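You operate a simulated robot arm through the tools that you are given. There is no shell and no other tool.

The job below is to be done with a simulated two-armed robot. You get a single attempt, and the scene is never put back.

JOB
Stir the small beaker on low till its oil film is gone, then tip it into the empty one.
Fine: the empty one beside the stir plate; stir dial off first; put the beaker back on the plate. Set down upright: small beaker.

The check looks at the end state, three seconds after you hand in, the way a careful person would. Anything else that was tipped, shoved, dropped, spilled or broken makes it a failure.

ROBOT AND FRAMES
Two 7-joint arms with two-finger grippers on one trunk that stands fixed in place. Base frame: the origin is at the foot of the trunk, x ahead of it, y to its left, z up. Units: mm, degrees, N and s.
The left shoulder is at [50, 191, 1192], the right one opposite. With the tool pointing down near the work surface each hand reaches from about 100 to 720 mm from the base axis, measured 20 degrees to its own side. Payload 2.69 kg a hand.
The TCP of each hand is the grasp point between the finger pads, 20 mm short of the fingertips. In the tool frame z runs along the fingers and y along their closing line. The gripper opens to 100 mm. The gripper's body begins 63 mm behind the TCP.
Orientation is told as [roll, pitch, yaw] about the base's x, y, z axes, in that order, counted from this pose: with the fingers straight down and closing along the base's y, the tool's x points along the base's -x, its y along +y and its z along -z.

CONTROLS
- The arms move only by the tool move_arm. It takes "left_moves", "right_moves" or both (then of equal length, played together; a hand with none holds still); each is a list that holds one entry, the list of rows, each a list of 7 numbers: the shift along the tool's x, y, z in mm, then the turn, a rotation vector about the tool's x, y, z in degrees, then the gripper command, from -1 (shut) to 1 (fully open), values between in proportion. In form: [[[dx, dy, dz, ax, ay, az, claw], ...]]. A call has 1 to 20 rows; each row shifts and turns the commanded pose from where the row before left it, along the tool's axes as they then stand. Each row takes 0.2 s and may step no farther than 50 mm and 8.6 degrees from the row before; otherwise, or with a gripper value out of range, the whole call is refused. Where a pose cannot be reached the arm comes as near as it can. A force on the tool above 40 N (or 10 N above the force at the start of the call, whichever is more), or a blocked arm, ends the call early, and 0.2 s more pass. Each finger travels about 153 mm/s and halts on what it meets, pressing with about 29 N; the grip force reading is that of the motor and also rises with nothing between the fingers. The clock runs only during rows and for 0.2 s after the last one: add rows that do not move to give the fingers time. It gives the time, the measured TCP pose, the force on the tool (base axes), the opening and the grip force at its end, in the units of the frame above (readings bear some noise), with the torque about the TCP (base axes, N m) and any sound that the robot's microphone picked up.
- Cameras (640 x 400 px; columns grow to the right, rows downward): "scene" is now at [130.5, 6.2, 1372.1]; the picture's right is [0.06, -1.00, 0.00], its down [-0.47, -0.03, -0.88] and it looks along [0.88, 0.05, -0.47] (base axes); focal length 376 px, centre (320, 200). "left" rides on the left gripper at [70, 19, -99] in its tool frame; the picture's right is [-0.26, 0.97, 0.00], its down [-0.75, -0.20, -0.63] and it looks along [-0.61, -0.16, 0.78] (tool axes); focal length 230 px, centre (320, 200). "right" rides on the right gripper at [70, -19, -99] in its tool frame; the picture's right is [0.26, 0.97, 0.00], its down [-0.75, 0.20, -0.63] and it looks along [-0.61, 0.16, 0.78] (tool axes); focal length 230 px, centre (320, 200).
- snapshot(camera): a new picture of that camera. The clock stands still meanwhile.
- slide_trunk(by): slides the trunk up (or, below 0, down) by that many mm; the arms and the scene camera ride with it, the base frame stays. It gives what a move gives, with no picture.
- pan_tilt(pan, tilt): turns the head with the scene camera to pan (to the left, within 80 degrees either way) and tilt (down, from -29 to 69), counted from straight ahead of the robot. It gives what a move gives.
- locate(camera, pixels): there is no depth. For up to 12 entries [column, row, z] of the newest picture of that camera ("zoom" is the newest enlarged one), the place [x, y] in the base frame at which the ray of that pixel passes the height z, good to about 2 mm. The clock stands still meanwhile.
- enlarge(camera, box): a new picture of the part [left, top, right, bottom] of that camera's present view, enlarged. The clock stands still meanwhile.
- close_job(): hands the job in; it is judged then, once.

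Unless the task says otherwise, let go and move clear before handing in.

The tools are called by a JSON object that holds its "op" and its "data". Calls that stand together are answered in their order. move_arm: Moves the arms, as the interface text tells. Its arguments: {"type":"object","properties":{"left_moves":{"type":"array"},"right_moves":{"type":"array"}},"required":[]} The other tools are called the same way: slide_trunk (by) slides the trunk up or down; pan_tilt (pan, tilt) turns the head that bears the scene camera; snapshot (camera) takes a picture; locate (camera, pixels) gives the place at which the rays of pixels pass given heights; enlarge (camera, box) takes an enlarged picture of a part of a camera's view; close_job () hands the job in.

At the start:

```text
t: 0.0
left_tool_pos: [388.8, 215.6, 1145.3]
left_ee_rot: [-0.1, 0.0, 0.0]
left_ft_force: [0.6, 0.6, 1.0]
left_ft_torque: [0.03, -0.01, 0.0]
left_finger_gap: 100.0
left_gripper_force: 0.0
right_tool_pos: [414.5, -161.7, 1193.9]
right_ee_rot: [0.0, -0.1, 0.0]
right_ft_force: [0.7, 0.0, -0.7]
right_ft_torque: [0.0, 0.01, 0.02]
right_finger_gap: 100.1
right_gripper_force: 0.1
trunk travel left (down, up): [-250.0, 73.0]
head pan, tilt: [3.2, 27.9]
```

scene: 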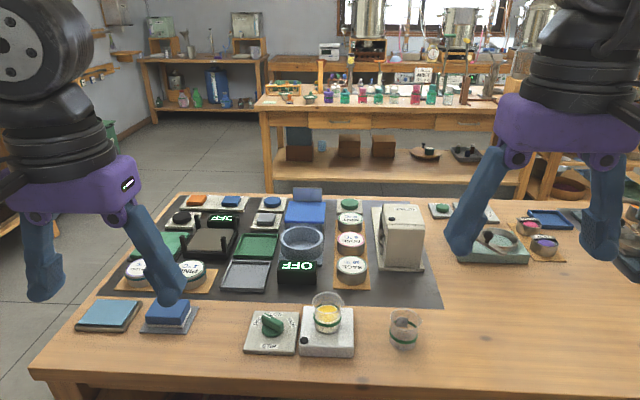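
right: 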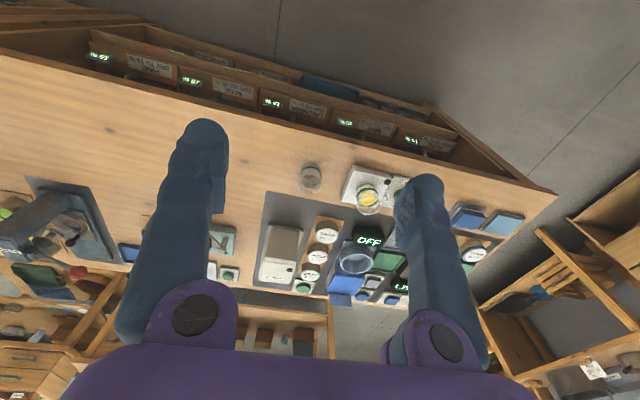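
left: 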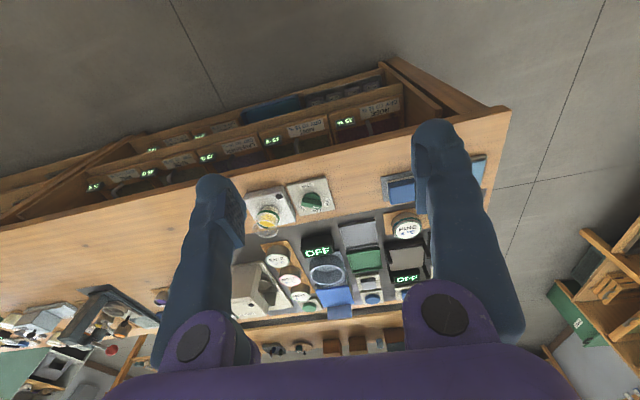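

The scene shows a dial unit at about (272,326), a stir plate with a beaker holding yellow film at (328,315), and an empty-looking beaker at (404,328). I'll take a closer look at them before moving.

{"op": "enlarge", "data": {"camera": "scene", "box": [220, 270, 440, 380]}}

{"op": "enlarge", "data": {"camera": "right", "box": [280, 140, 420, 230]}}

{"op": "enlarge", "data": {"camera": "left", "box": [230, 160, 350, 240]}}

```text
2.91 times, centred on (330, 325) of scene
```

zoom: 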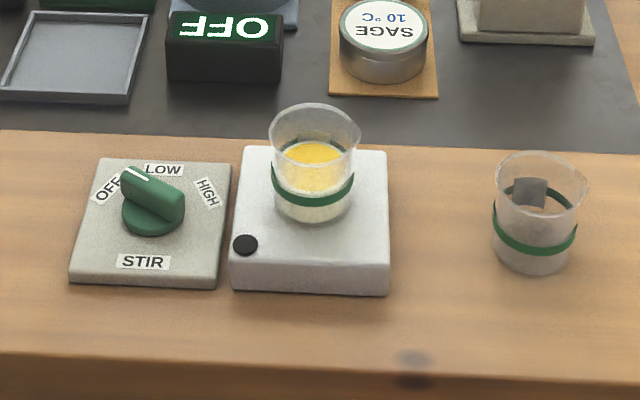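

```text
4.44 times, centred on (350, 185) of right
```

zoom: 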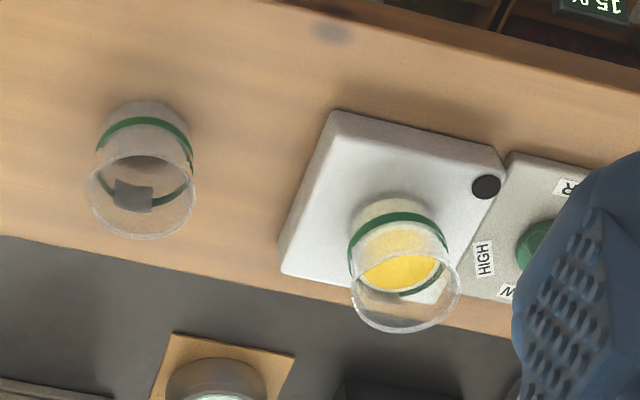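

```text
5.00 times, centred on (290, 200) of left
```

zoom: 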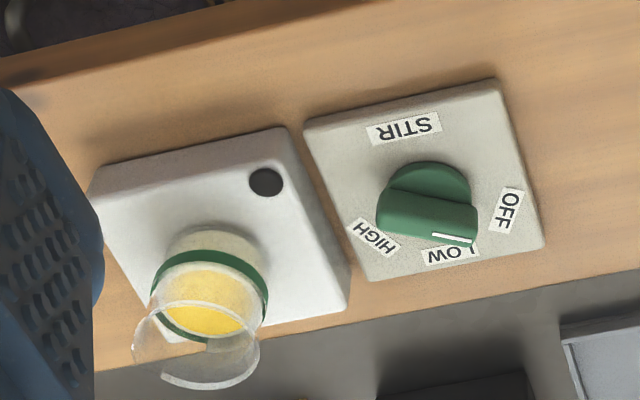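

The scene zoom shows the knob's white mark near OFF/LOW, the film beaker on the plate and the empty beaker to its right. I'll triangulate the table height using matching corners of the dial unit in the scene and left pictures.

{"op": "locate", "data": {"camera": "scene", "pixels": [[244, 353.5, 700], [244, 353.5, 800], [244, 353.5, 900], [244, 353.5, 1000], [299, 355.5, 800], [299, 355.5, 900], [404, 346, 800], [404, 346, 900], [328, 332, 800], [328, 332, 900]]}}

{"op": "locate", "data": {"camera": "left", "pixels": [[325, 176.4, 700], [325, 176.4, 800], [325, 176.4, 900], [325, 176.4, 1000], [286.6, 184, 800], [286.6, 184, 900]]}}

```text
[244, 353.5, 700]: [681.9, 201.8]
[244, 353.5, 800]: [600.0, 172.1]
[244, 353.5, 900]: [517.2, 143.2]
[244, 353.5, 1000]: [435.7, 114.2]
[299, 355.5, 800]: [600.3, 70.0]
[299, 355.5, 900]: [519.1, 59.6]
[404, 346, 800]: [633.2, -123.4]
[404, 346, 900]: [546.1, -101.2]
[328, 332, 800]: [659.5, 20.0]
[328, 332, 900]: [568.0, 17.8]
```

```text
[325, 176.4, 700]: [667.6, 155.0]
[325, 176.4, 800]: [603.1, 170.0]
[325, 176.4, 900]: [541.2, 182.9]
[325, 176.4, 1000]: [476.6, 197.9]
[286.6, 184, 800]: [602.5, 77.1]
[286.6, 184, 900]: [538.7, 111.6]
```

The corner matches at about z 795–800, so that is the table height; the dial sits near (650,120), the beaker near (655,20) and the empty one near (635,-123). I'm moving both hands back and above these so that the wrist cameras see them closely.

{"op": "move_arm", "data": {"left_moves": [[[-28.5, -12.7, 32.5, 0, 0, 0, 1], [-28.5, -12.7, 32.5, 0, 0, 0, 1], [-28.5, -12.7, 32.5, 0, 0, 0, 1], [-28.5, -12.7, 32.5, 0, 0, 0, 1], [-28.5, -12.7, 32.5, 0, 0, 0, 1], [-28.5, -12.7, 32.5, 0, 0, 0, 1]]], "right_moves": [[[-17.6, 13.3, 32.3, 0, 0, 0, 1], [-17.6, 13.3, 32.3, 0, 0, 0, 1], [-17.6, 13.3, 32.3, 0, 0, 0, 1], [-17.6, 13.3, 32.3, 0, 0, 0, 1], [-17.6, 13.3, 32.3, 0, 0, 0, 1], [-17.6, 13.3, 32.3, 0, 0, 0, 1]]]}}

{"op": "snapshot", "data": {"camera": "left"}}

{"op": "snapshot", "data": {"camera": "right"}}

{"op": "snapshot", "data": {"camera": "scene"}}

```text
t: 1.4
left_tool_pos: [563.7, 141.1, 949.2]
left_ee_rot: [0.0, 0.0, 0.0]
left_ft_force: [0.7, 0.6, -0.5]
left_ft_torque: [0.0, 0.01, -0.01]
left_finger_gap: 99.7
left_gripper_force: 0.1
right_tool_pos: [524.0, -81.1, 999.6]
right_ee_rot: [0.0, 0.0, -0.1]
right_ft_force: [-0.9, 0.7, 0.0]
right_ft_torque: [0.01, 0.02, 0.03]
right_finger_gap: 100.1
right_gripper_force: 0.0
trunk travel left (down, up): [-250.0, 73.0]
head pan, tilt: [3.2, 27.9]
```

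```text
taken
```

left: 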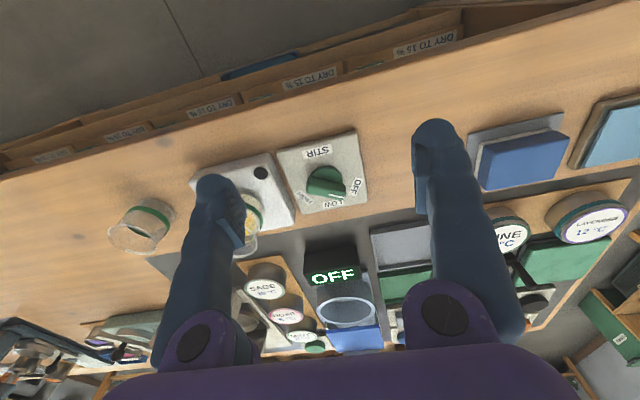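

```text
taken
```

right: 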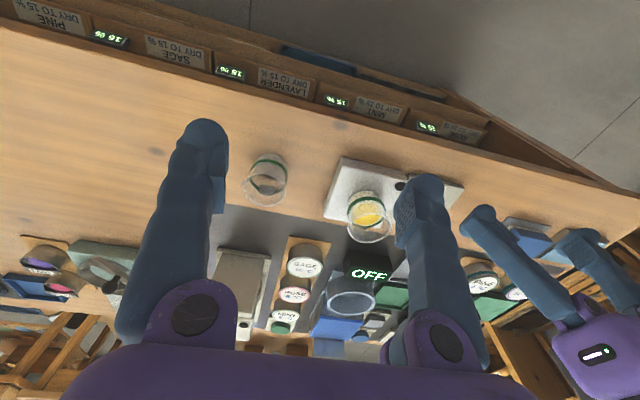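

```text
taken
```

scene: 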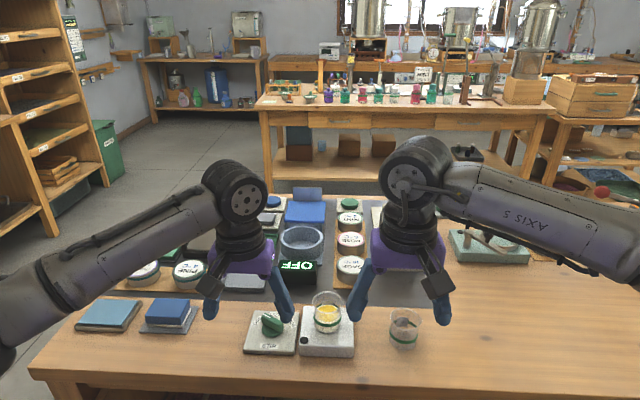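

The left camera now shows the dial unclipped at about (325,180) and the right camera shows both beakers at (266,180) and (370,215). I'll enlarge both for exact knob and beaker shape.

{"op": "enlarge", "data": {"camera": "left", "box": [270, 125, 380, 215]}}

{"op": "locate", "data": {"camera": "zoom", "pixels": [[320, 200, 800], [320, 200, 820], [320, 200, 840]]}}

{"op": "enlarge", "data": {"camera": "right", "box": [230, 130, 470, 260]}}

{"op": "enlarge", "data": {"camera": "scene", "box": [235, 280, 435, 370]}}

```text
4.44 times, centred on (325, 170) of left
```

zoom: 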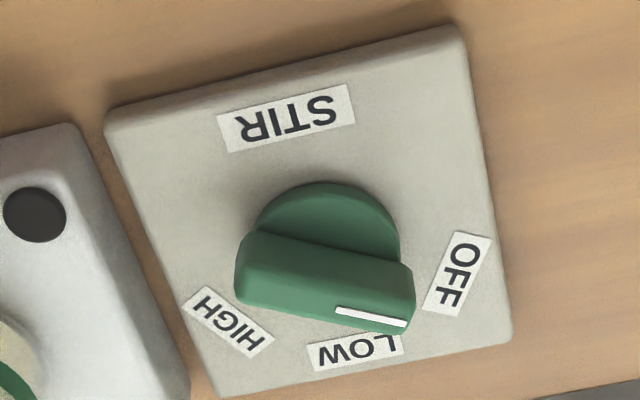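

```text
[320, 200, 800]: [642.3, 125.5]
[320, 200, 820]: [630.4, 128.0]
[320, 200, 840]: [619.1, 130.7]
```

```text
2.67 times, centred on (350, 195) of right
```

zoom: 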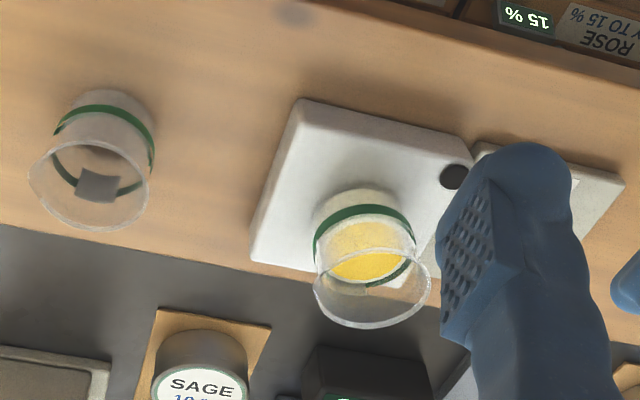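

```text
3.20 times, centred on (335, 325) of scene
```

zoom: 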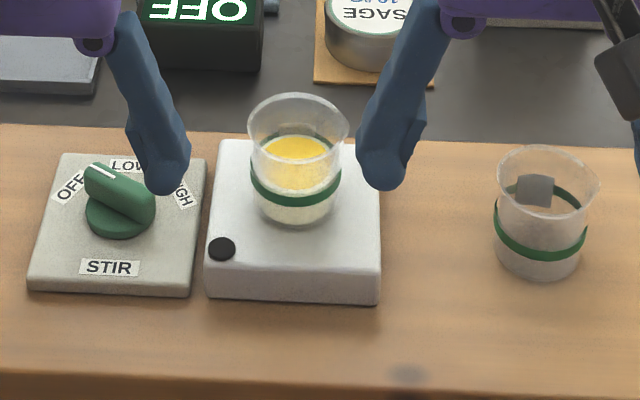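

The left zoom shows the knob's bar running from (240,265) to (412,300), white mark end towards OFF (458,273)/LOW (355,350). I'll get base coordinates for labels, corners and bar ends, and for beaker edges in the right view.

{"op": "locate", "data": {"camera": "left", "pixels": [[276.6, 149.7, 810], [356.5, 131.0, 810], [368.2, 201.5, 810], [302.9, 214.4, 810], [356.1, 186.4, 810], [332.9, 203.8, 810], [304.7, 197.5, 810], [317.6, 151.5, 810], [308, 178, 840], [345, 184, 840], [336, 195, 840], [343.5, 198, 840]]}}

{"op": "locate", "data": {"camera": "scene", "pixels": [[263, 315, 840], [280, 332, 840], [271, 334, 810], [256, 322, 810], [274, 315, 810], [292, 324, 810]]}}

```text
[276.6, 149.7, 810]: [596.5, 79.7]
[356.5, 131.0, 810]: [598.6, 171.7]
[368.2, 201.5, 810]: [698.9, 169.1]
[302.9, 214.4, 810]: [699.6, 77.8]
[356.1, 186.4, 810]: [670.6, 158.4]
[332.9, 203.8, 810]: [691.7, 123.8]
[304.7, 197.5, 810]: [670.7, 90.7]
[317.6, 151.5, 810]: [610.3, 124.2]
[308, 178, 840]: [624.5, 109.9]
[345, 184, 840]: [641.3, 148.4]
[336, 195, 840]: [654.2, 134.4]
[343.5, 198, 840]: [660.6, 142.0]
```

```text
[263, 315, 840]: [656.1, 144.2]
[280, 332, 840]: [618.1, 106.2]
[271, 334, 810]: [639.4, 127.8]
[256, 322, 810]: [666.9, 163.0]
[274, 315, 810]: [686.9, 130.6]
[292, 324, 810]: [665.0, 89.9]
```

The labels put the dial axis near (652,124) with OFF about 60° left of LOW and HIGH mirrored. I'll triangulate the white mark's two ends from both cameras to get the knob height and its present angle.

{"op": "locate", "data": {"camera": "scene", "pixels": [[264.1, 313.4, 820], [264.1, 313.4, 840], [264.1, 313.4, 860], [271.3, 318.1, 820], [271.3, 318.1, 840], [271.3, 318.1, 860]]}}

{"op": "locate", "data": {"camera": "left", "pixels": [[344.1, 198.2, 820], [344.1, 198.2, 840], [344.1, 198.2, 860], [328.4, 194.8, 820], [328.4, 194.8, 840], [328.4, 194.8, 860]]}}

{"op": "enlarge", "data": {"camera": "scene", "box": [240, 300, 304, 340]}}

{"op": "enlarge", "data": {"camera": "left", "box": [294, 155, 358, 215]}}

```text
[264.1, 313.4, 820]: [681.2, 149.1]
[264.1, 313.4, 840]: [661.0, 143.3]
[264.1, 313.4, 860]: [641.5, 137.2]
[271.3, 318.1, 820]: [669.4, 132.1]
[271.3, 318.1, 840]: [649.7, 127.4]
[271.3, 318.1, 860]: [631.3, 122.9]
```

```text
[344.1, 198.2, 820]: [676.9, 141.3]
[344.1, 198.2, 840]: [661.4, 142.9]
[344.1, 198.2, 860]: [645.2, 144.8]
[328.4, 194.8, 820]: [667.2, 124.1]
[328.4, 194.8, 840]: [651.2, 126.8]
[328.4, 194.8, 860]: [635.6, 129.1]
```

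```text
10.00 times, centred on (272, 320) of scene
```

zoom: 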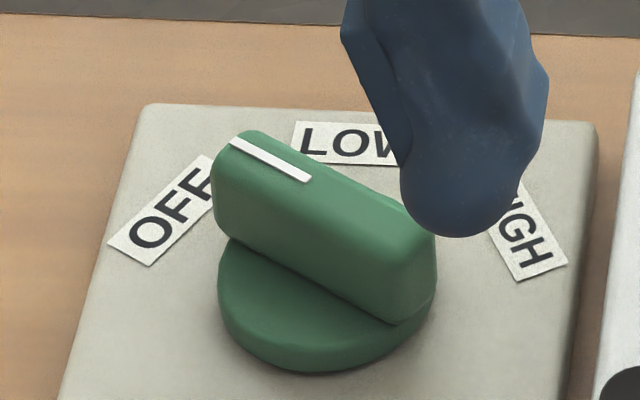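

```text
6.67 times, centred on (326, 185) of left
```

zoom: 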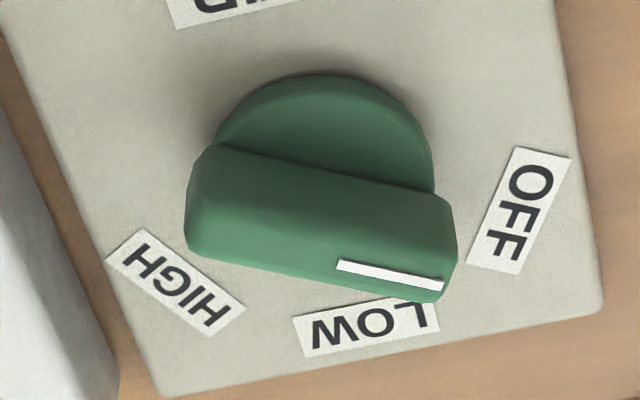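

Both cameras agree: the mark runs from about (650,127) to (661,143) at z≈840, so the bar sits about 58° toward +y, i.e. at OFF; LOW is straight ahead (+x). I'm placing the left hand above the knob at (651,125), turned to yaw 58.6° so that the fingers straddle the bar.

{"op": "move_arm", "data": {"left_moves": [[[-29.1, -5.4, 19.7, 0, 0, 0, 0.2], [-29.1, -5.4, 19.7, 0, 0, 0, 0.0], [-29.1, -5.3, 19.7, 0, 0, 0, 0.0], [0, 0, 0, 0, 0, -8.37, 0.0], [0, 0, 0, 0, 0, -8.37, 0.0], [0, 0, 0, 0, 0, -8.37, 0.0], [0, 0, 0, 0, 0, -8.37, 0.0], [0, 0, 0, 0, 0, -8.37, 0.0], [0, 0, 0, 0, 0, -8.37, 0.0], [0, 0, 0, 0, 0, -8.37, 0.0]]]}}

{"op": "snapshot", "data": {"camera": "left"}}

{"op": "enlarge", "data": {"camera": "scene", "box": [200, 240, 400, 365]}}

{"op": "snapshot", "data": {"camera": "right"}}

```text
t: 3.6
left_tool_pos: [648.6, 123.1, 891.4]
left_ee_rot: [0.1, 0.0, 58.7]
left_ft_force: [-0.7, -0.5, -0.4]
left_ft_torque: [0.02, -0.01, 0.0]
left_finger_gap: 49.9
left_gripper_force: 0.0
right_tool_pos: [523.6, -82.3, 999.8]
right_ee_rot: [0.0, 0.0, 0.0]
right_ft_force: [-0.1, -0.2, -0.4]
right_ft_torque: [0.01, -0.04, -0.01]
right_finger_gap: 100.0
right_gripper_force: 0.0
trunk travel left (down, up): [-250.0, 73.0]
head pan, tilt: [3.2, 27.9]
```

```text
taken
```

left: 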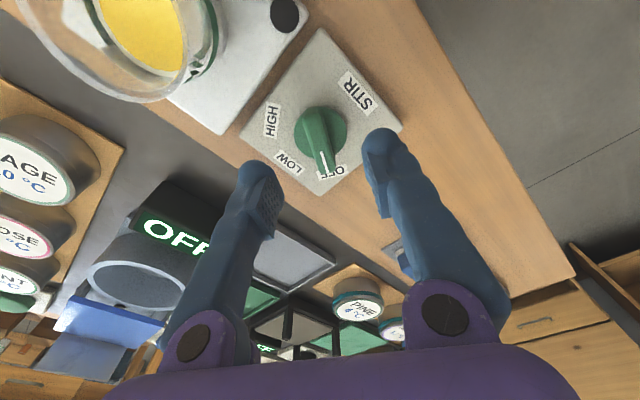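

```text
3.20 times, centred on (300, 302) of scene
```

zoom: 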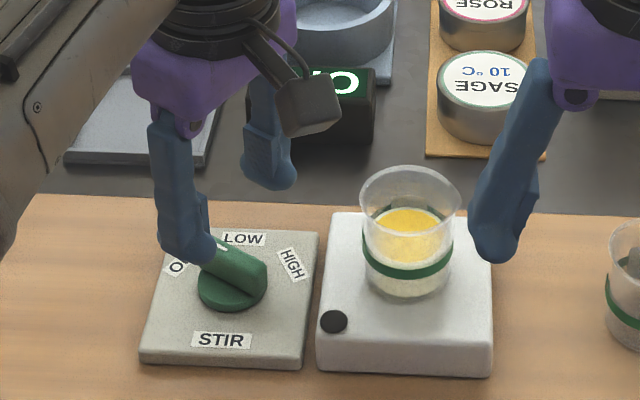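

```text
taken
```

right: 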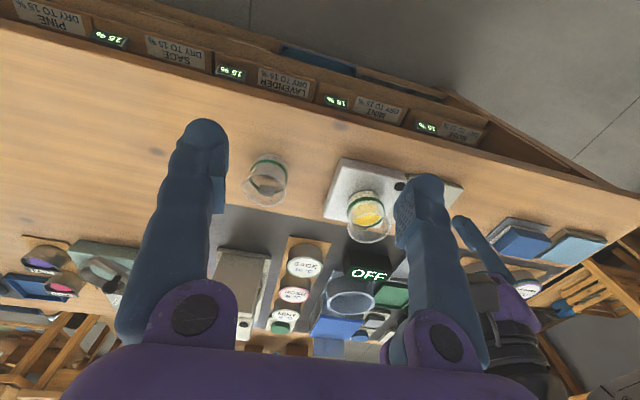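

The left hand hovers at (648.6,123.1,891) with the bar between the fingertips around (320,140). I'll enlarge to check the centring before lowering.

{"op": "enlarge", "data": {"camera": "left", "box": [270, 85, 374, 190]}}

{"op": "locate", "data": {"camera": "zoom", "pixels": [[320, 200, 840], [320, 200, 812]]}}

```text
3.81 times, centred on (322, 138) of left
```

zoom: 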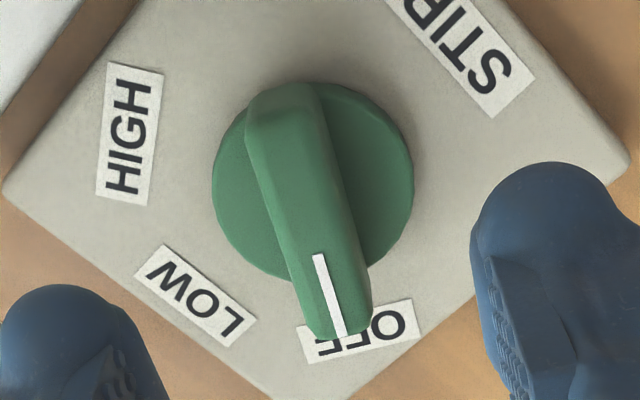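

```text
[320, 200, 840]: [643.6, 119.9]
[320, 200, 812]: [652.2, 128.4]
```

{"op": "locate", "data": {"camera": "zoom", "pixels": [[318, 253, 840], [342, 337, 840], [283, 88, 840], [258, 120, 840], [320, 110, 840], [300, 310, 840], [362, 300, 840], [345, 345, 840], [212, 180, 822], [412, 185, 822], [315, 80, 822], [375, 320, 812]]}}

```text
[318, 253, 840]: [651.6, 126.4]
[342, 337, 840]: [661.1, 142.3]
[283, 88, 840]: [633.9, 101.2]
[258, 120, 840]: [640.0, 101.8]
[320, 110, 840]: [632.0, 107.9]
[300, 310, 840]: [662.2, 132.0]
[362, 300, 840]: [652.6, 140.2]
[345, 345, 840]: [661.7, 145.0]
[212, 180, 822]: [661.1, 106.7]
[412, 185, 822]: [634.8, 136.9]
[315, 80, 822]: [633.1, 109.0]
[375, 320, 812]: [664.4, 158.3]
```

The knob axis is at about (648.5,124) with the bar at 59°, and the hand is centred within 1 mm. I'm lowering 43 mm (fingertips ≈ z 828) and closing on the bar.

{"op": "move_arm", "data": {"left_moves": [[[0, 0, 15, 0, 0, 0, 0.0], [0, 0, 15, 0, 0, 0, 0.0], [0, 0, 13.4, 0, 0, 0, 0.0], [0, 0, 0, 0, 0, 0, -0.5], [0, 0, 0, 0, 0, 0, -1], [0, 0, 0, 0, 0, 0, -1]]]}}

{"op": "enlarge", "data": {"camera": "left", "box": [220, 85, 420, 215]}}

{"op": "enlarge", "data": {"camera": "scene", "box": [200, 260, 400, 375]}}

```text
t: 5.0
left_tool_pos: [650.3, 122.5, 845.8]
left_ee_rot: [0.1, 0.0, 58.7]
left_ft_force: [-6.9, 3.8, -1.7]
left_ft_torque: [0.14, 0.06, 0.06]
left_finger_gap: 13.2
left_gripper_force: 40.0
right_tool_pos: [524.5, -80.6, 1000.7]
right_ee_rot: [0.0, 0.0, -0.1]
right_ft_force: [0.4, 0.1, 0.4]
right_ft_torque: [0.0, 0.0, -0.03]
right_finger_gap: 99.7
right_gripper_force: 0.1
trunk travel left (down, up): [-250.0, 73.0]
head pan, tilt: [3.2, 27.9]
```

```text
3.08 times, centred on (320, 150) of left
```

zoom: 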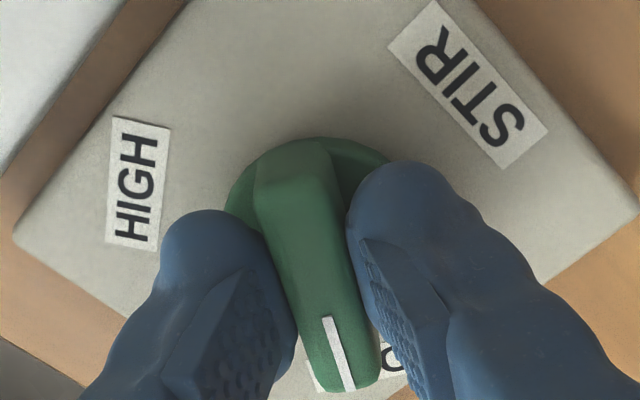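

```text
3.20 times, centred on (300, 318) of scene
```

zoom: 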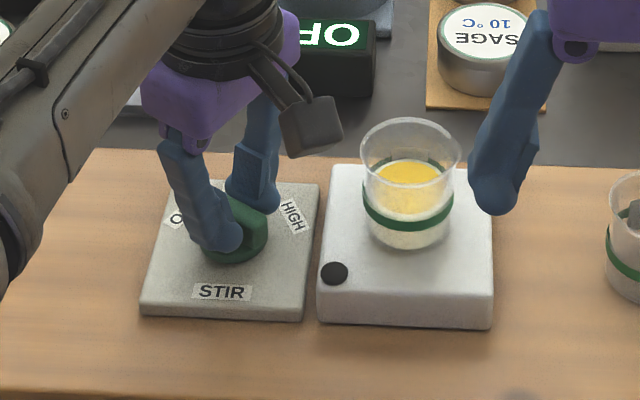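

The fingers hold the bar (gap 13.2 mm, grip 40 N), and the mark at (338,355) still points at OFF. I'm turning the knob 59° clockwise to LOW.

{"op": "move_arm", "data": {"left_moves": [[[0, 0, 0, 0, 0, 8.4, -1], [0, 0, 0, 0, 0, 8.4, -1], [0, 0, 0, 0, 0, 8.4, -1], [0, 0, 0, 0, 0, 8.4, -1], [0, 0, 0, 0, 0, 8.4, -1], [0, 0, 0, 0, 0, 8.4, -1], [0, 0, 0, 0, 0, 8.4, -1]]]}}

{"op": "enlarge", "data": {"camera": "left", "box": [220, 85, 420, 215]}}

{"op": "enlarge", "data": {"camera": "scene", "box": [200, 260, 400, 375]}}

```text
t: 6.6
left_tool_pos: [648.2, 124.9, 846.5]
left_ee_rot: [0.1, 0.1, -0.3]
left_ft_force: [-3.9, 14.6, -11.6]
left_ft_torque: [0.16, 0.34, 0.04]
left_finger_gap: 13.1
left_gripper_force: 40.0
right_tool_pos: [523.8, -81.2, 999.7]
right_ee_rot: [0.0, 0.1, -0.1]
right_ft_force: [0.5, 0.2, 0.6]
right_ft_torque: [-0.02, 0.02, -0.02]
right_finger_gap: 99.9
right_gripper_force: 0.0
trunk travel left (down, up): [-250.0, 73.0]
head pan, tilt: [3.2, 27.9]
```

```text
3.08 times, centred on (320, 150) of left
```

zoom: 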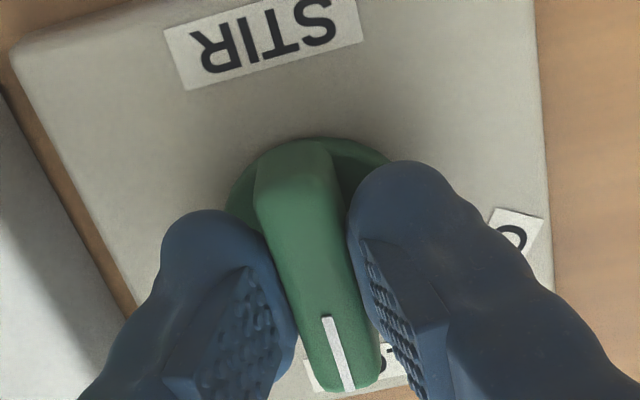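

```text
3.20 times, centred on (300, 318) of scene
```

zoom: 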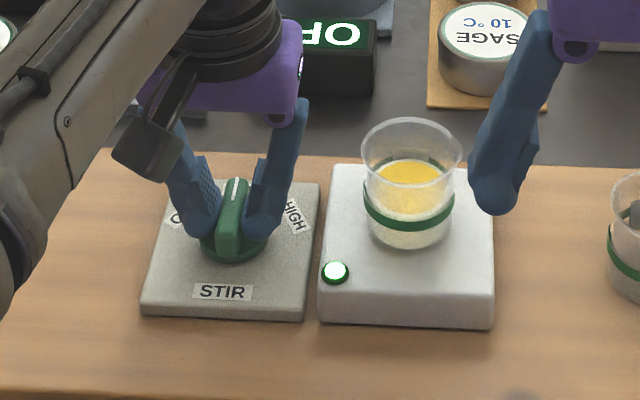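

The plate's lamp at (335,271) lit up and the mark points at LOW, so it is stirring. I'll loosen the left fingers without moving, to put no load on the dial, and triangulate both beakers' rims while the film stirs.

{"op": "move_arm", "data": {"left_moves": [[[0, 0, 0, 0, 0, 0, -0.3], [0, 0, 0, 0, 0, 0, -0.2], [0, 0, 0, 0, 0, 0, -0.2]]]}}

{"op": "snapshot", "data": {"camera": "scene"}}

{"op": "locate", "data": {"camera": "scene", "pixels": [[328.4, 303.3, 860], [328.4, 303.3, 880], [328.4, 303.3, 900], [328.4, 303.3, 920], [406.25, 318.1, 840], [406.25, 318.1, 860], [406.25, 318.1, 880]]}}

{"op": "locate", "data": {"camera": "right", "pixels": [[369.1, 227.6, 860], [369.1, 227.6, 880], [369.1, 227.6, 900], [369.1, 227.6, 920], [263.1, 189.8, 840], [263.1, 189.8, 860], [263.1, 189.8, 880]]}}

```text
t: 7.4
left_tool_pos: [647.6, 123.2, 847.6]
left_ee_rot: [-0.2, -0.1, -0.2]
left_ft_force: [-0.6, -0.3, 0.1]
left_ft_torque: [-0.01, 0.0, 0.03]
left_finger_gap: 40.0
left_gripper_force: 0.1
right_tool_pos: [522.5, -81.9, 999.1]
right_ee_rot: [0.1, 0.0, 0.0]
right_ft_force: [-0.1, 0.0, 0.1]
right_ft_torque: [-0.01, -0.01, -0.02]
right_finger_gap: 100.3
right_gripper_force: 0.0
trunk travel left (down, up): [-250.0, 73.0]
head pan, tilt: [3.2, 27.9]
```

```text
taken
```

scene: 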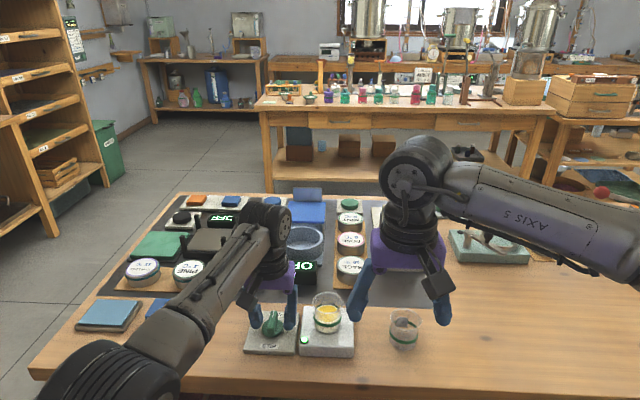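

```text
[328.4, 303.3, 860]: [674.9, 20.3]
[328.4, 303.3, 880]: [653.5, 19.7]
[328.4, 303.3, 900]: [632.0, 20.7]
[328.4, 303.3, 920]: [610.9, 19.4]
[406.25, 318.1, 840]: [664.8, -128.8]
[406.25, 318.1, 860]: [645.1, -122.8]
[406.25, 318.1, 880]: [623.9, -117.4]
```

```text
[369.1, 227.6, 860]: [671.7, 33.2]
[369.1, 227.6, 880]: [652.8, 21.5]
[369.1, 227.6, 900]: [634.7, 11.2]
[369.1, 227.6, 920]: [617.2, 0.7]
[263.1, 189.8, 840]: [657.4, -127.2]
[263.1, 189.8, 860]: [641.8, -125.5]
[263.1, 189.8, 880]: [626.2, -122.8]
```

The beakers triangulate to rims at (653,20,881) on the plate and (641,-124,≈862) for the empty one, both about 62–65 mm tall; the lamp is on and the left hand is unloaded. While it stirs I'll rehearse the pour wrist motion with the empty right hand, starting by raising and pitching it to point 30° below forward.

{"op": "move_arm", "data": {"right_moves": [[[0, -15, -40, 0, 0, 0, 1], [0, -15, -40, 0, 0, 0, 1], [0, 0, 0, 0, -8.57, 0, 1], [0, 0, 0, 0, -8.57, 0, 1], [0, 0, 0, 0, -8.57, 0, 1], [0, 0, 0, 0, -8.57, 0, 1], [0, 0, 0, 0, -8.57, 0, 1], [0, 0, 0, 0, -8.57, 0, 1], [0, 0, 0, 0, -8.57, 0, 1]]]}}

{"op": "snapshot", "data": {"camera": "scene"}}

{"op": "snapshot", "data": {"camera": "right"}}

```text
t: 9.4
left_tool_pos: [647.4, 123.0, 847.5]
left_ee_rot: [0.0, 0.1, -0.1]
left_ft_force: [-0.5, 0.2, -1.1]
left_ft_torque: [-0.03, -0.01, 0.0]
left_finger_gap: 40.0
left_gripper_force: 0.1
right_tool_pos: [521.0, -111.0, 1080.2]
right_ee_rot: [0.2, -60.1, -0.2]
right_ft_force: [-1.0, 1.2, 0.7]
right_ft_torque: [0.01, 0.0, 0.05]
right_finger_gap: 99.9
right_gripper_force: 0.1
trunk travel left (down, up): [-250.0, 73.0]
head pan, tilt: [3.2, 27.9]
```

```text
taken
```

scene: 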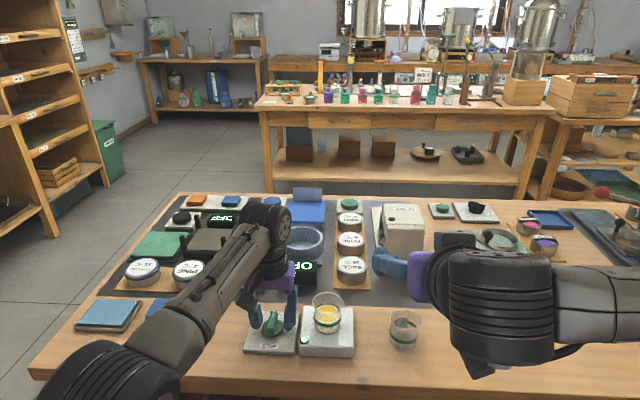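

```text
taken
```

right: 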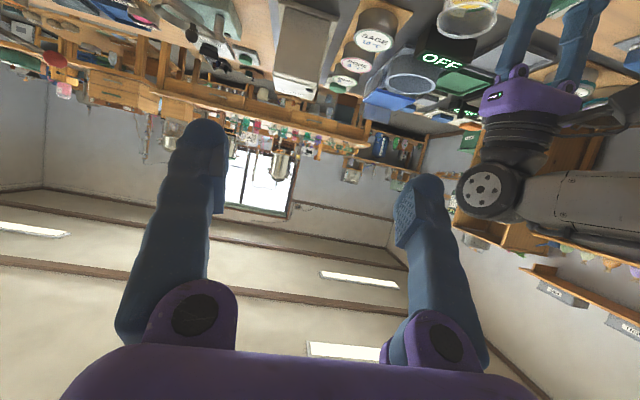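

The right wrist reached pitch −60° without trouble and nothing was touched. I'll rehearse the roll about base x (14 rows of about 8.5°) in free air and check the film.

{"op": "move_arm", "data": {"right_moves": [[[0, 0, 0, -4.25, 0, 7.36, 1], [0, 0, 0, -4.25, 0, 7.36, 1], [0, 0, 0, -4.25, 0, 7.36, 1], [0, 0, 0, -4.25, 0, 7.36, 1], [0, 0, 0, -4.25, 0, 7.36, 1], [0, 0, 0, -4.25, 0, 7.36, 1], [0, 0, 0, -4.25, 0, 7.36, 1], [0, 0, 0, -4.25, 0, 7.36, 1], [0, 0, 0, -4.25, 0, 7.36, 1], [0, 0, 0, -4.25, 0, 7.36, 1], [0, 0, 0, -4.25, 0, 7.36, 1], [0, 0, 0, -4.25, 0, 7.36, 1], [0, 0, 0, -4.25, 0, 7.36, 1], [0, 0, 0, -4.25, 0, 7.36, 1]]]}}

{"op": "snapshot", "data": {"camera": "scene"}}

{"op": "enlarge", "data": {"camera": "scene", "box": [240, 280, 440, 370]}}

```text
t: 12.4
left_tool_pos: [648.2, 124.1, 846.5]
left_ee_rot: [0.0, 0.0, -0.2]
left_ft_force: [-1.2, -0.6, 0.3]
left_ft_torque: [-0.01, -0.04, 0.02]
left_finger_gap: 40.1
left_gripper_force: 0.0
right_tool_pos: [522.0, -119.8, 1075.3]
right_ee_rot: [105.6, 24.9, -56.7]
right_ft_force: [0.0, 0.0, 0.4]
right_ft_torque: [0.0, -0.02, 0.01]
right_finger_gap: 99.9
right_gripper_force: 0.1
right hand out of reach, approached as far as the arm can: row 6
trunk travel left (down, up): [-250.0, 73.0]
head pan, tilt: [3.2, 27.9]
```

```text
taken
```

scene: 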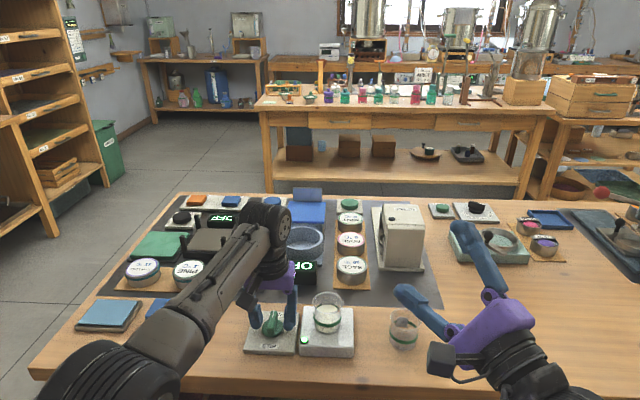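

```text
3.20 times, centred on (340, 325) of scene
```

zoom: 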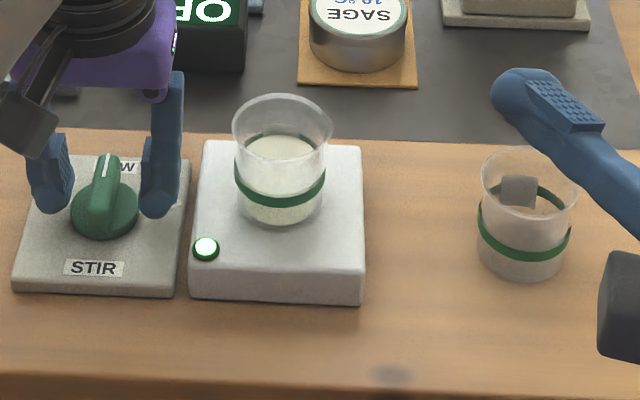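

The zoom shows the yellow film is gone (liquid now even pale at (283,165)) with the lamp still lit, and the wrist reached the full 119° pour orientation. Next I'll re-grip the knob and turn it back to OFF.

{"op": "move_arm", "data": {"left_moves": [[[0, 0, 0, 0, 0, 0, -0.6], [0, 0, 0, 0, 0, 0, -1], [0, 0, 0, 0, 0, 0, -1], [0, 0, 0, 0, 0, -8.4, -1], [0, 0, 0, 0, 0, -8.4, -1], [0, 0, 0, 0, 0, -8.4, -1], [0, 0, 0, 0, 0, -8.4, -1], [0, 0, 0, 0, 0, -8.4, -1], [0, 0, 0, 0, 0, -8.4, -1], [0, 0, 0, 0, 0, -8.4, -1], [0, 0, 0, 0, 0, 0, -1]]]}}

{"op": "enlarge", "data": {"camera": "scene", "box": [240, 280, 440, 370]}}

{"op": "enlarge", "data": {"camera": "left", "box": [200, 50, 440, 215]}}

```text
t: 14.8
left_tool_pos: [648.5, 121.9, 847.2]
left_ee_rot: [0.0, 0.0, 58.7]
left_ft_force: [1.4, 10.0, -3.1]
left_ft_torque: [0.03, 0.02, 0.03]
left_finger_gap: 13.3
left_gripper_force: 39.7
right_tool_pos: [522.2, -119.0, 1075.6]
right_ee_rot: [105.5, 24.8, -56.6]
right_ft_force: [0.0, -0.4, -0.3]
right_ft_torque: [-0.02, -0.01, 0.0]
right_finger_gap: 100.1
right_gripper_force: 0.0
trunk travel left (down, up): [-250.0, 73.0]
head pan, tilt: [3.2, 27.9]
```

```text
3.20 times, centred on (340, 325) of scene
```

zoom: 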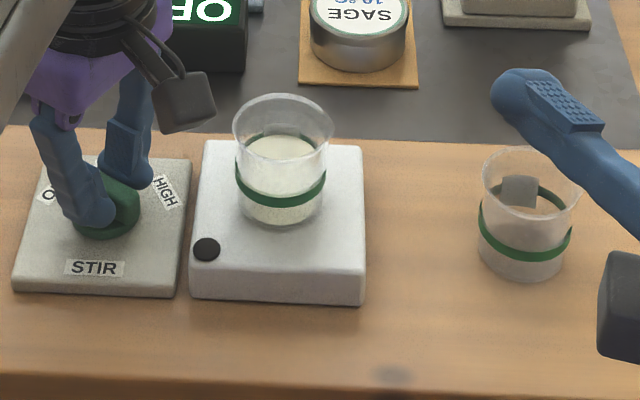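

```text
2.42 times, centred on (320, 132) of left
```

zoom: 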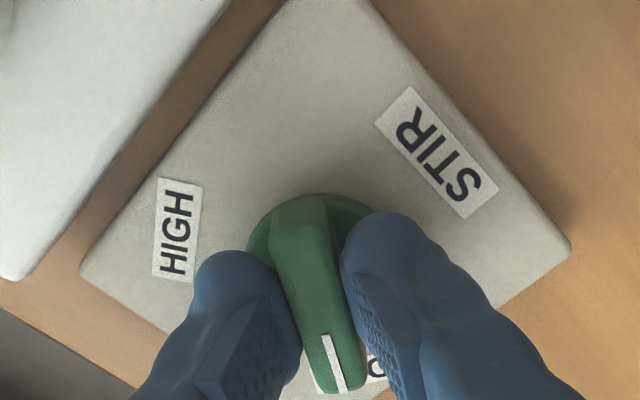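

The lamp at (205,249) is dark and the mark points at OFF again. I'll release the knob, lift and retreat the left hand while the right hand unrolls to its pitched pose.

{"op": "move_arm", "data": {"left_moves": [[[0, 0, 0, 0, 0, 0, -0.4], [0, 0, 0, 0, 0, 0, -0.1], [0, 0, -20, 0, 0, 0, -0.1], [0, 0, -40, 0, 0, 0, -0.1], [0, 0, -45, 0, 0, 0, -0.1], [0, 0, -45, 0, 0, 0, 0], [0, 0, -40, 0, 0, 0, 0], [-4, 41.5, 0, 0, 0, 0, 0], [-4, 41.5, 0, 0, 0, 0, 0], [-4, 41.5, 0, 0, 0, 0, 0], [-4, 41.5, 0, 0, 0, 0, 0], [-4, 41.5, 0, 0, 0, 0, 0], [-4, 41.5, 0, 0, 0, 0, 0], [0, 0, 0, 0, 0, 0, 0]]], "right_moves": [[[0, 0, 0, 4.25, 0, -7.36, 1], [0, 0, 0, 4.25, 0, -7.36, 1], [0, 0, 0, 4.25, 0, -7.36, 1], [0, 0, 0, 4.25, 0, -7.36, 1], [0, 0, 0, 4.25, 0, -7.36, 1], [0, 0, 0, 4.25, 0, -7.36, 1], [0, 0, 0, 4.25, 0, -7.36, 1], [0, 0, 0, 4.25, 0, -7.36, 1], [0, 0, 0, 4.25, 0, -7.36, 1], [0, 0, 0, 4.25, 0, -7.36, 1], [0, 0, 0, 4.25, 0, -7.36, 1], [0, 0, 0, 4.25, 0, -7.36, 1], [0, 0, 0, 4.25, 0, -7.36, 1], [0, 0, 0, 4.25, 0, -7.36, 1]]]}}

{"op": "snapshot", "data": {"camera": "scene"}}

{"op": "enlarge", "data": {"camera": "scene", "box": [240, 280, 440, 370]}}

```text
t: 17.8
left_tool_pos: [578.4, 307.3, 992.5]
left_ee_rot: [0.0, 0.0, 58.6]
left_ft_force: [-0.1, 0.5, -0.9]
left_ft_torque: [0.01, 0.0, 0.01]
left_finger_gap: 50.0
left_gripper_force: 0.0
left hand out of reach, approached as far as the arm can: row 8, 9, 10, 11, 12, 13
right_tool_pos: [522.1, -121.2, 1074.9]
right_ee_rot: [-0.4, -60.0, 0.1]
right_ft_force: [-0.6, 0.0, -0.1]
right_ft_torque: [0.01, -0.01, 0.03]
right_finger_gap: 99.7
right_gripper_force: 0.1
trunk travel left (down, up): [-250.0, 73.0]
head pan, tilt: [3.2, 27.9]
```

```text
taken
```

scene: 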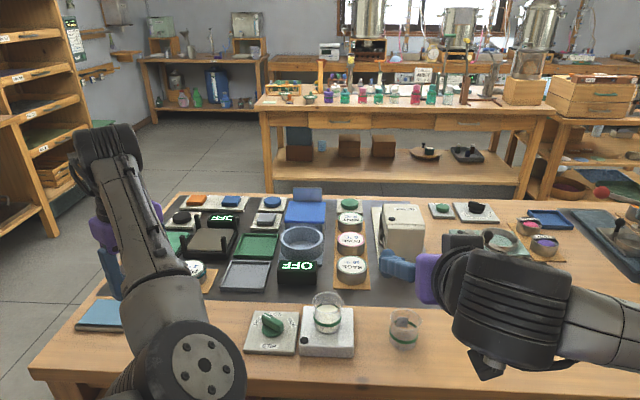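

```text
3.20 times, centred on (340, 325) of scene
```

zoom: 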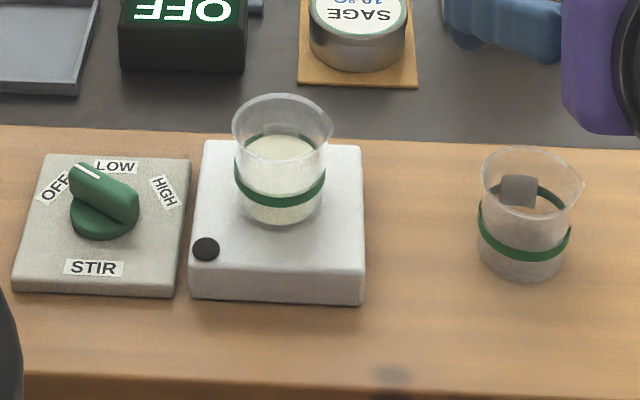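

The dial is back at OFF, lamp dark, nothing disturbed; the left hand stopped at (578,307,992) because of a reach limit with its elbow swung inward. I'll straighten the left hand's yaw while lifting and bring it back near its starting place, out of the right arm's way.

{"op": "move_arm", "data": {"left_moves": [[[0, 0, -22, 0, 0, 8.4, 0], [0, 0, -22, 0, 0, 8.4, 0], [0, 0, -22, 0, 0, 8.4, 0], [0, 0, -22, 0, 0, 8.4, 0], [0, 0, -22, 0, 0, 8.4, 0], [0, 0, -22, 0, 0, 8.4, 0], [0, 0, -22, 0, 0, 8.4, 0], [38, -10, 0, 0, 0, 0, 0], [38, -10, 0, 0, 0, 0, 0], [38, -10, 0, 0, 0, 0, 0], [38, -10, 0, 0, 0, 0, 0], [38, -10, 0, 0, 0, 0, 0]]]}}

{"op": "snapshot", "data": {"camera": "scene"}}

```text
t: 20.4
left_tool_pos: [581.6, 335.7, 1145.0]
left_ee_rot: [0.0, 0.0, -0.2]
left_ft_force: [0.9, 0.6, 0.2]
left_ft_torque: [0.01, -0.02, -0.01]
left_finger_gap: 50.1
left_gripper_force: 0.1
left hand out of reach, approached as far as the arm can: row 1, 2, 3, 5, 8, 9, 10, 11, 12
right_tool_pos: [522.0, -120.5, 1074.5]
right_ee_rot: [0.0, -60.0, 0.0]
right_ft_force: [-0.8, 0.1, -0.2]
right_ft_torque: [0.01, 0.03, -0.01]
right_finger_gap: 100.2
right_gripper_force: 0.2
trunk travel left (down, up): [-250.0, 73.0]
head pan, tilt: [3.2, 27.9]
```

```text
taken
```

scene: 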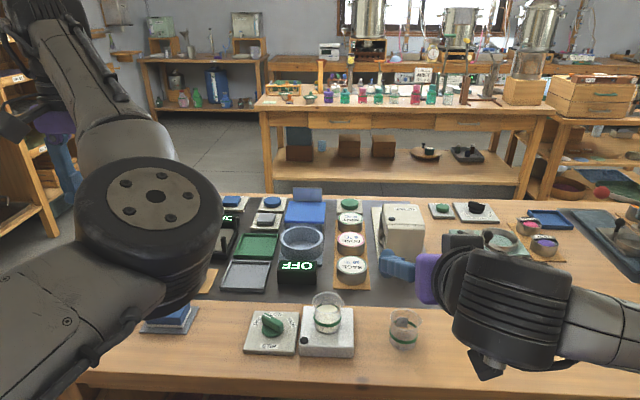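

The left arm is stuck near its reach limit but is up at z≈1145 and well left of the work, so I'll leave it there. I'll rehearse the pour roll with the empty right hand at the real place, about (640,-95,942), high enough to clear the empty beaker's rim at z≈862.

{"op": "move_arm", "data": {"right_moves": [[[13.9, 6.4, 42.1, 0, 0, 0, 0.4], [13.9, 6.4, 42.1, 0, 0, 0, 0.1], [13.9, 6.4, 42.1, 0, 0, 0, 0], [13.9, 6.4, 42.1, 0, 0, 0, 0], [0, 0, 0, 0, 0, 0, 0]]]}}

{"op": "snapshot", "data": {"camera": "scene"}}

```text
t: 21.6
left_tool_pos: [579.8, 336.3, 1144.7]
left_ee_rot: [0.0, 0.0, -0.1]
left_ft_force: [-0.8, -0.8, 1.1]
left_ft_torque: [-0.01, 0.0, -0.02]
left_finger_gap: 50.0
left_gripper_force: 0.0
right_tool_pos: [640.2, -95.4, 945.0]
right_ee_rot: [0.2, -60.0, -0.1]
right_ft_force: [-0.5, 0.8, 0.0]
right_ft_torque: [-0.01, -0.02, 0.02]
right_finger_gap: 49.8
right_gripper_force: 0.1
trunk travel left (down, up): [-250.0, 73.0]
head pan, tilt: [3.2, 27.9]
```

```text
taken
```

scene: 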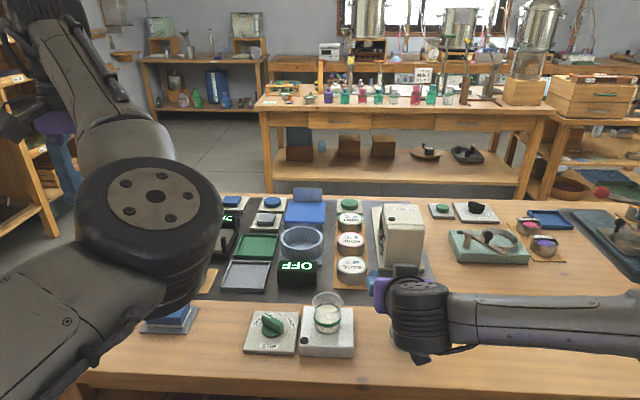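

The right hand is at (640,-95,945) pitched −60° with nothing touched. Now the 117° roll rehearsal in place.

{"op": "move_arm", "data": {"right_moves": [[[0, 0, 0, -4.2, 0, 7.27, 0], [0, 0, 0, -4.2, 0, 7.27, 0], [0, 0, 0, -4.2, 0, 7.27, 0], [0, 0, 0, -4.2, 0, 7.27, 0], [0, 0, 0, -4.2, 0, 7.27, 0], [0, 0, 0, -4.2, 0, 7.27, 0], [0, 0, 0, -4.2, 0, 7.27, 0]]]}}

{"op": "snapshot", "data": {"camera": "scene"}}

```text
t: 23.2
left_tool_pos: [580.0, 335.2, 1145.4]
left_ee_rot: [0.0, 0.0, -0.1]
left_ft_force: [1.0, 0.0, 0.1]
left_ft_torque: [0.03, -0.02, 0.04]
left_finger_gap: 49.9
left_gripper_force: 0.0
right_tool_pos: [634.1, -106.7, 955.6]
right_ee_rot: [58.3, -37.9, -44.6]
right_ft_force: [-0.9, 0.0, -0.5]
right_ft_torque: [-0.06, 0.0, 0.0]
right_finger_gap: 50.0
right_gripper_force: 0.0
right hand out of reach, approached as far as the arm can: row 3, 4, 5
trunk travel left (down, up): [-250.0, 73.0]
head pan, tilt: [3.2, 27.9]
```

```text
taken
```

scene: 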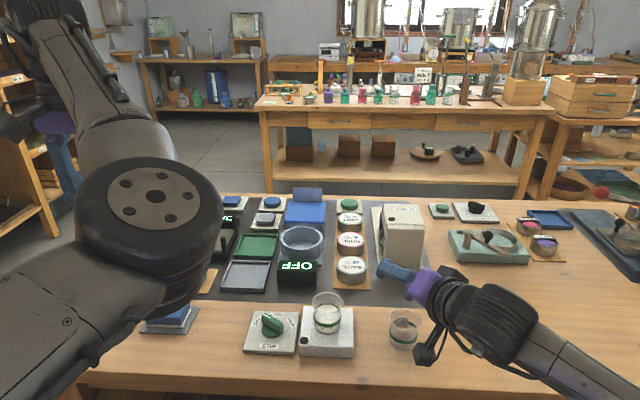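

The roll got only about 43° (rows 3–5 hit a reach limit, drifting to (634,-107,956)), so that region of the wrist motion is awkward. I'll continue the empty-handed rehearsal from here to see whether the remaining roll to about 118° is free.

{"op": "move_arm", "data": {"right_moves": [[[0, 0, 0, -4.72, 0, 6.95, 0], [0, 0, 0, -4.72, 0, 6.95, 0], [0, 0, 0, -4.72, 0, 6.95, 0], [0, 0, 0, -4.72, 0, 6.95, 0], [0, 0, 0, -4.72, 0, 6.95, 0], [0, 0, 0, -4.72, 0, 6.95, 0], [0, 0, 0, -4.72, 0, 6.95, 0], [0, 0, 0, -4.72, 0, 6.95, 0], [0, 0, 0, -4.72, 0, 6.95, 0]]]}}

{"op": "snapshot", "data": {"camera": "scene"}}

```text
t: 25.2
left_tool_pos: [580.5, 336.2, 1145.5]
left_ee_rot: [0.1, 0.1, -0.1]
left_ft_force: [-1.0, -0.6, 0.2]
left_ft_torque: [0.02, -0.01, 0.01]
left_finger_gap: 49.9
left_gripper_force: 0.2
right_tool_pos: [633.6, -105.3, 954.4]
right_ee_rot: [106.5, 22.7, -52.3]
right_ft_force: [0.5, -0.3, -0.4]
right_ft_torque: [0.04, -0.01, 0.0]
right_finger_gap: 50.3
right_gripper_force: 0.0
trunk travel left (down, up): [-250.0, 73.0]
head pan, tilt: [3.2, 27.9]
```

```text
taken
```

scene: 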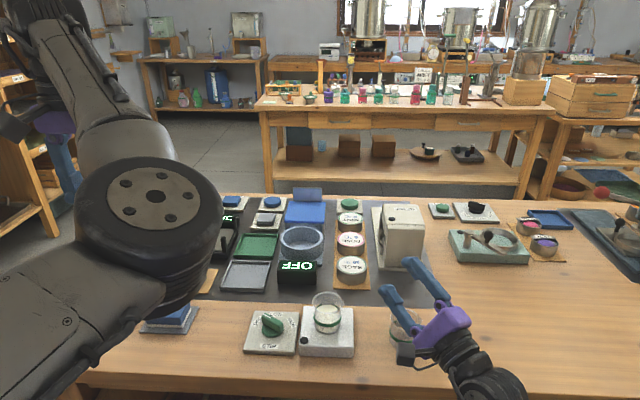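

The remaining roll ran without any limit, ending at about 118° with the fingers pointing forward-left as wanted. I'll unroll in place and look at the arm's configuration, then test the awkward 15–45° part at a slower rate.

{"op": "move_arm", "data": {"right_moves": [[[0, 0, 0, 4.73, 0, -6.94, 0], [0, 0, 0, 4.73, 0, -6.94, 0], [0, 0, 0, 4.73, 0, -6.94, 0], [0, 0, 0, 4.73, 0, -6.94, 0], [0, 0, 0, 4.73, 0, -6.94, 0], [0, 0, 0, 4.73, 0, -6.94, 0], [0, 0, 0, 4.73, 0, -6.94, 0], [0, 0, 0, 4.73, 0, -6.94, 0], [0, 0, 0, 4.73, 0, -6.94, 0], [0, 0, 0, 4.73, 0, -6.94, 0], [0, 0, 0, 4.73, 0, -6.94, 0], [0, 0, 0, 4.73, 0, -6.94, 0], [0, 0, 0, 4.73, 0, -6.94, 0], [0, 0, 0, 4.73, 0, -6.94, 0]]]}}

{"op": "snapshot", "data": {"camera": "scene"}}

```text
t: 28.2
left_tool_pos: [579.7, 334.0, 1145.1]
left_ee_rot: [-0.1, 0.0, -0.2]
left_ft_force: [1.0, -0.3, 0.0]
left_ft_torque: [0.01, 0.0, 0.02]
left_finger_gap: 49.9
left_gripper_force: 0.1
right_tool_pos: [633.9, -105.8, 952.6]
right_ee_rot: [0.1, -55.8, 0.0]
right_ft_force: [0.2, 0.6, 0.3]
right_ft_torque: [0.01, 0.03, 0.0]
right_finger_gap: 49.9
right_gripper_force: 0.1
trunk travel left (down, up): [-250.0, 73.0]
head pan, tilt: [3.2, 27.9]
```

```text
taken
```

scene: 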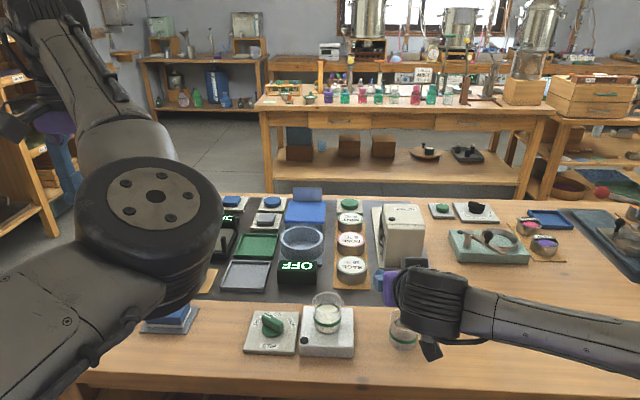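

The unroll ran free to an upright pose (pitch −55.8°). I'll test the forward roll again from this configuration at 5° per row up to 60°.

{"op": "move_arm", "data": {"right_moves": [[[0, 0, 0, -2.81, 0, 4.135, 0], [0, 0, 0, -2.81, 0, 4.135, 0], [0, 0, 0, -2.81, 0, 4.135, 0], [0, 0, 0, -2.81, 0, 4.135, 0], [0, 0, 0, -2.81, 0, 4.135, 0], [0, 0, 0, -2.81, 0, 4.135, 0], [0, 0, 0, -2.81, 0, 4.135, 0], [0, 0, 0, -2.81, 0, 4.135, 0], [0, 0, 0, -2.81, 0, 4.135, 0], [0, 0, 0, -2.81, 0, 4.135, 0], [0, 0, 0, -2.81, 0, 4.135, 0], [0, 0, 0, -2.81, 0, 4.135, 0]]]}}

```text
t: 30.8
left_tool_pos: [580.8, 335.1, 1145.1]
left_ee_rot: [0.0, 0.1, -0.2]
left_ft_force: [-0.2, -0.4, -0.3]
left_ft_torque: [0.01, -0.01, 0.01]
left_finger_gap: 50.1
left_gripper_force: 0.1
right_tool_pos: [634.1, -106.7, 954.9]
right_ee_rot: [72.3, -24.3, -51.9]
right_ft_force: [0.4, -0.8, 0.4]
right_ft_torque: [0.03, -0.02, 0.05]
right_finger_gap: 50.1
right_gripper_force: 0.0
trunk travel left (down, up): [-250.0, 73.0]
head pan, tilt: [3.2, 27.9]
```

From this configuration the roll to 60° ran with no limit flagged, so this is the arm shape to use. I'll unroll, then shift the open hand to above-behind the film beaker at (567,20,910) along its approach line.

{"op": "move_arm", "data": {"right_moves": [[[0, 0, 0, 2.81, 0, -4.135, 0], [0, 0, 0, 2.81, 0, -4.135, 0], [0, 0, 0, 2.81, 0, -4.135, 0], [0, 0, 0, 2.81, 0, -4.135, 0], [0, 0, 0, 2.81, 0, -4.135, 0], [0, 0, 0, 2.81, 0, -4.135, 0], [0, 0, 0, 2.81, 0, -4.135, 0], [0, 0, 0, 2.81, 0, -4.135, 0], [0, 0, 0, 2.81, 0, -4.135, 0], [0, 0, 0, 2.81, 0, -4.135, 0], [0, 0, 0, 2.81, 0, -4.135, 0], [0, 0, 0, 2.81, 0, -4.135, 0]]]}}

{"op": "snapshot", "data": {"camera": "scene"}}

```text
t: 33.4
left_tool_pos: [580.2, 335.1, 1144.1]
left_ee_rot: [0.0, 0.0, -0.2]
left_ft_force: [0.7, -0.3, 0.7]
left_ft_torque: [0.03, -0.03, 0.02]
left_finger_gap: 49.9
left_gripper_force: 0.0
right_tool_pos: [634.4, -107.8, 955.0]
right_ee_rot: [0.1, -55.7, 0.1]
right_ft_force: [0.4, -0.6, 0.2]
right_ft_torque: [0.01, 0.01, 0.04]
right_finger_gap: 49.9
right_gripper_force: 0.0
trunk travel left (down, up): [-250.0, 73.0]
head pan, tilt: [3.2, 27.9]
```

```text
taken
```

scene: 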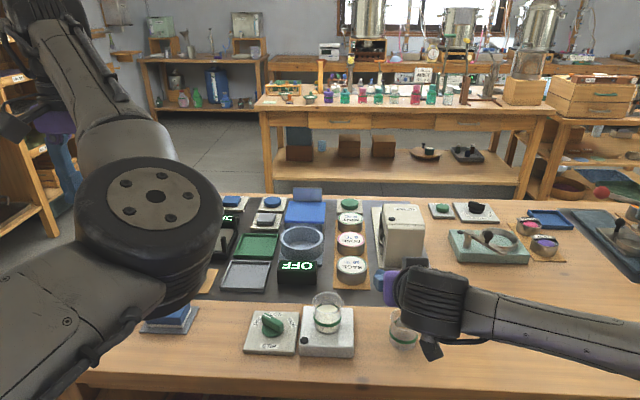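

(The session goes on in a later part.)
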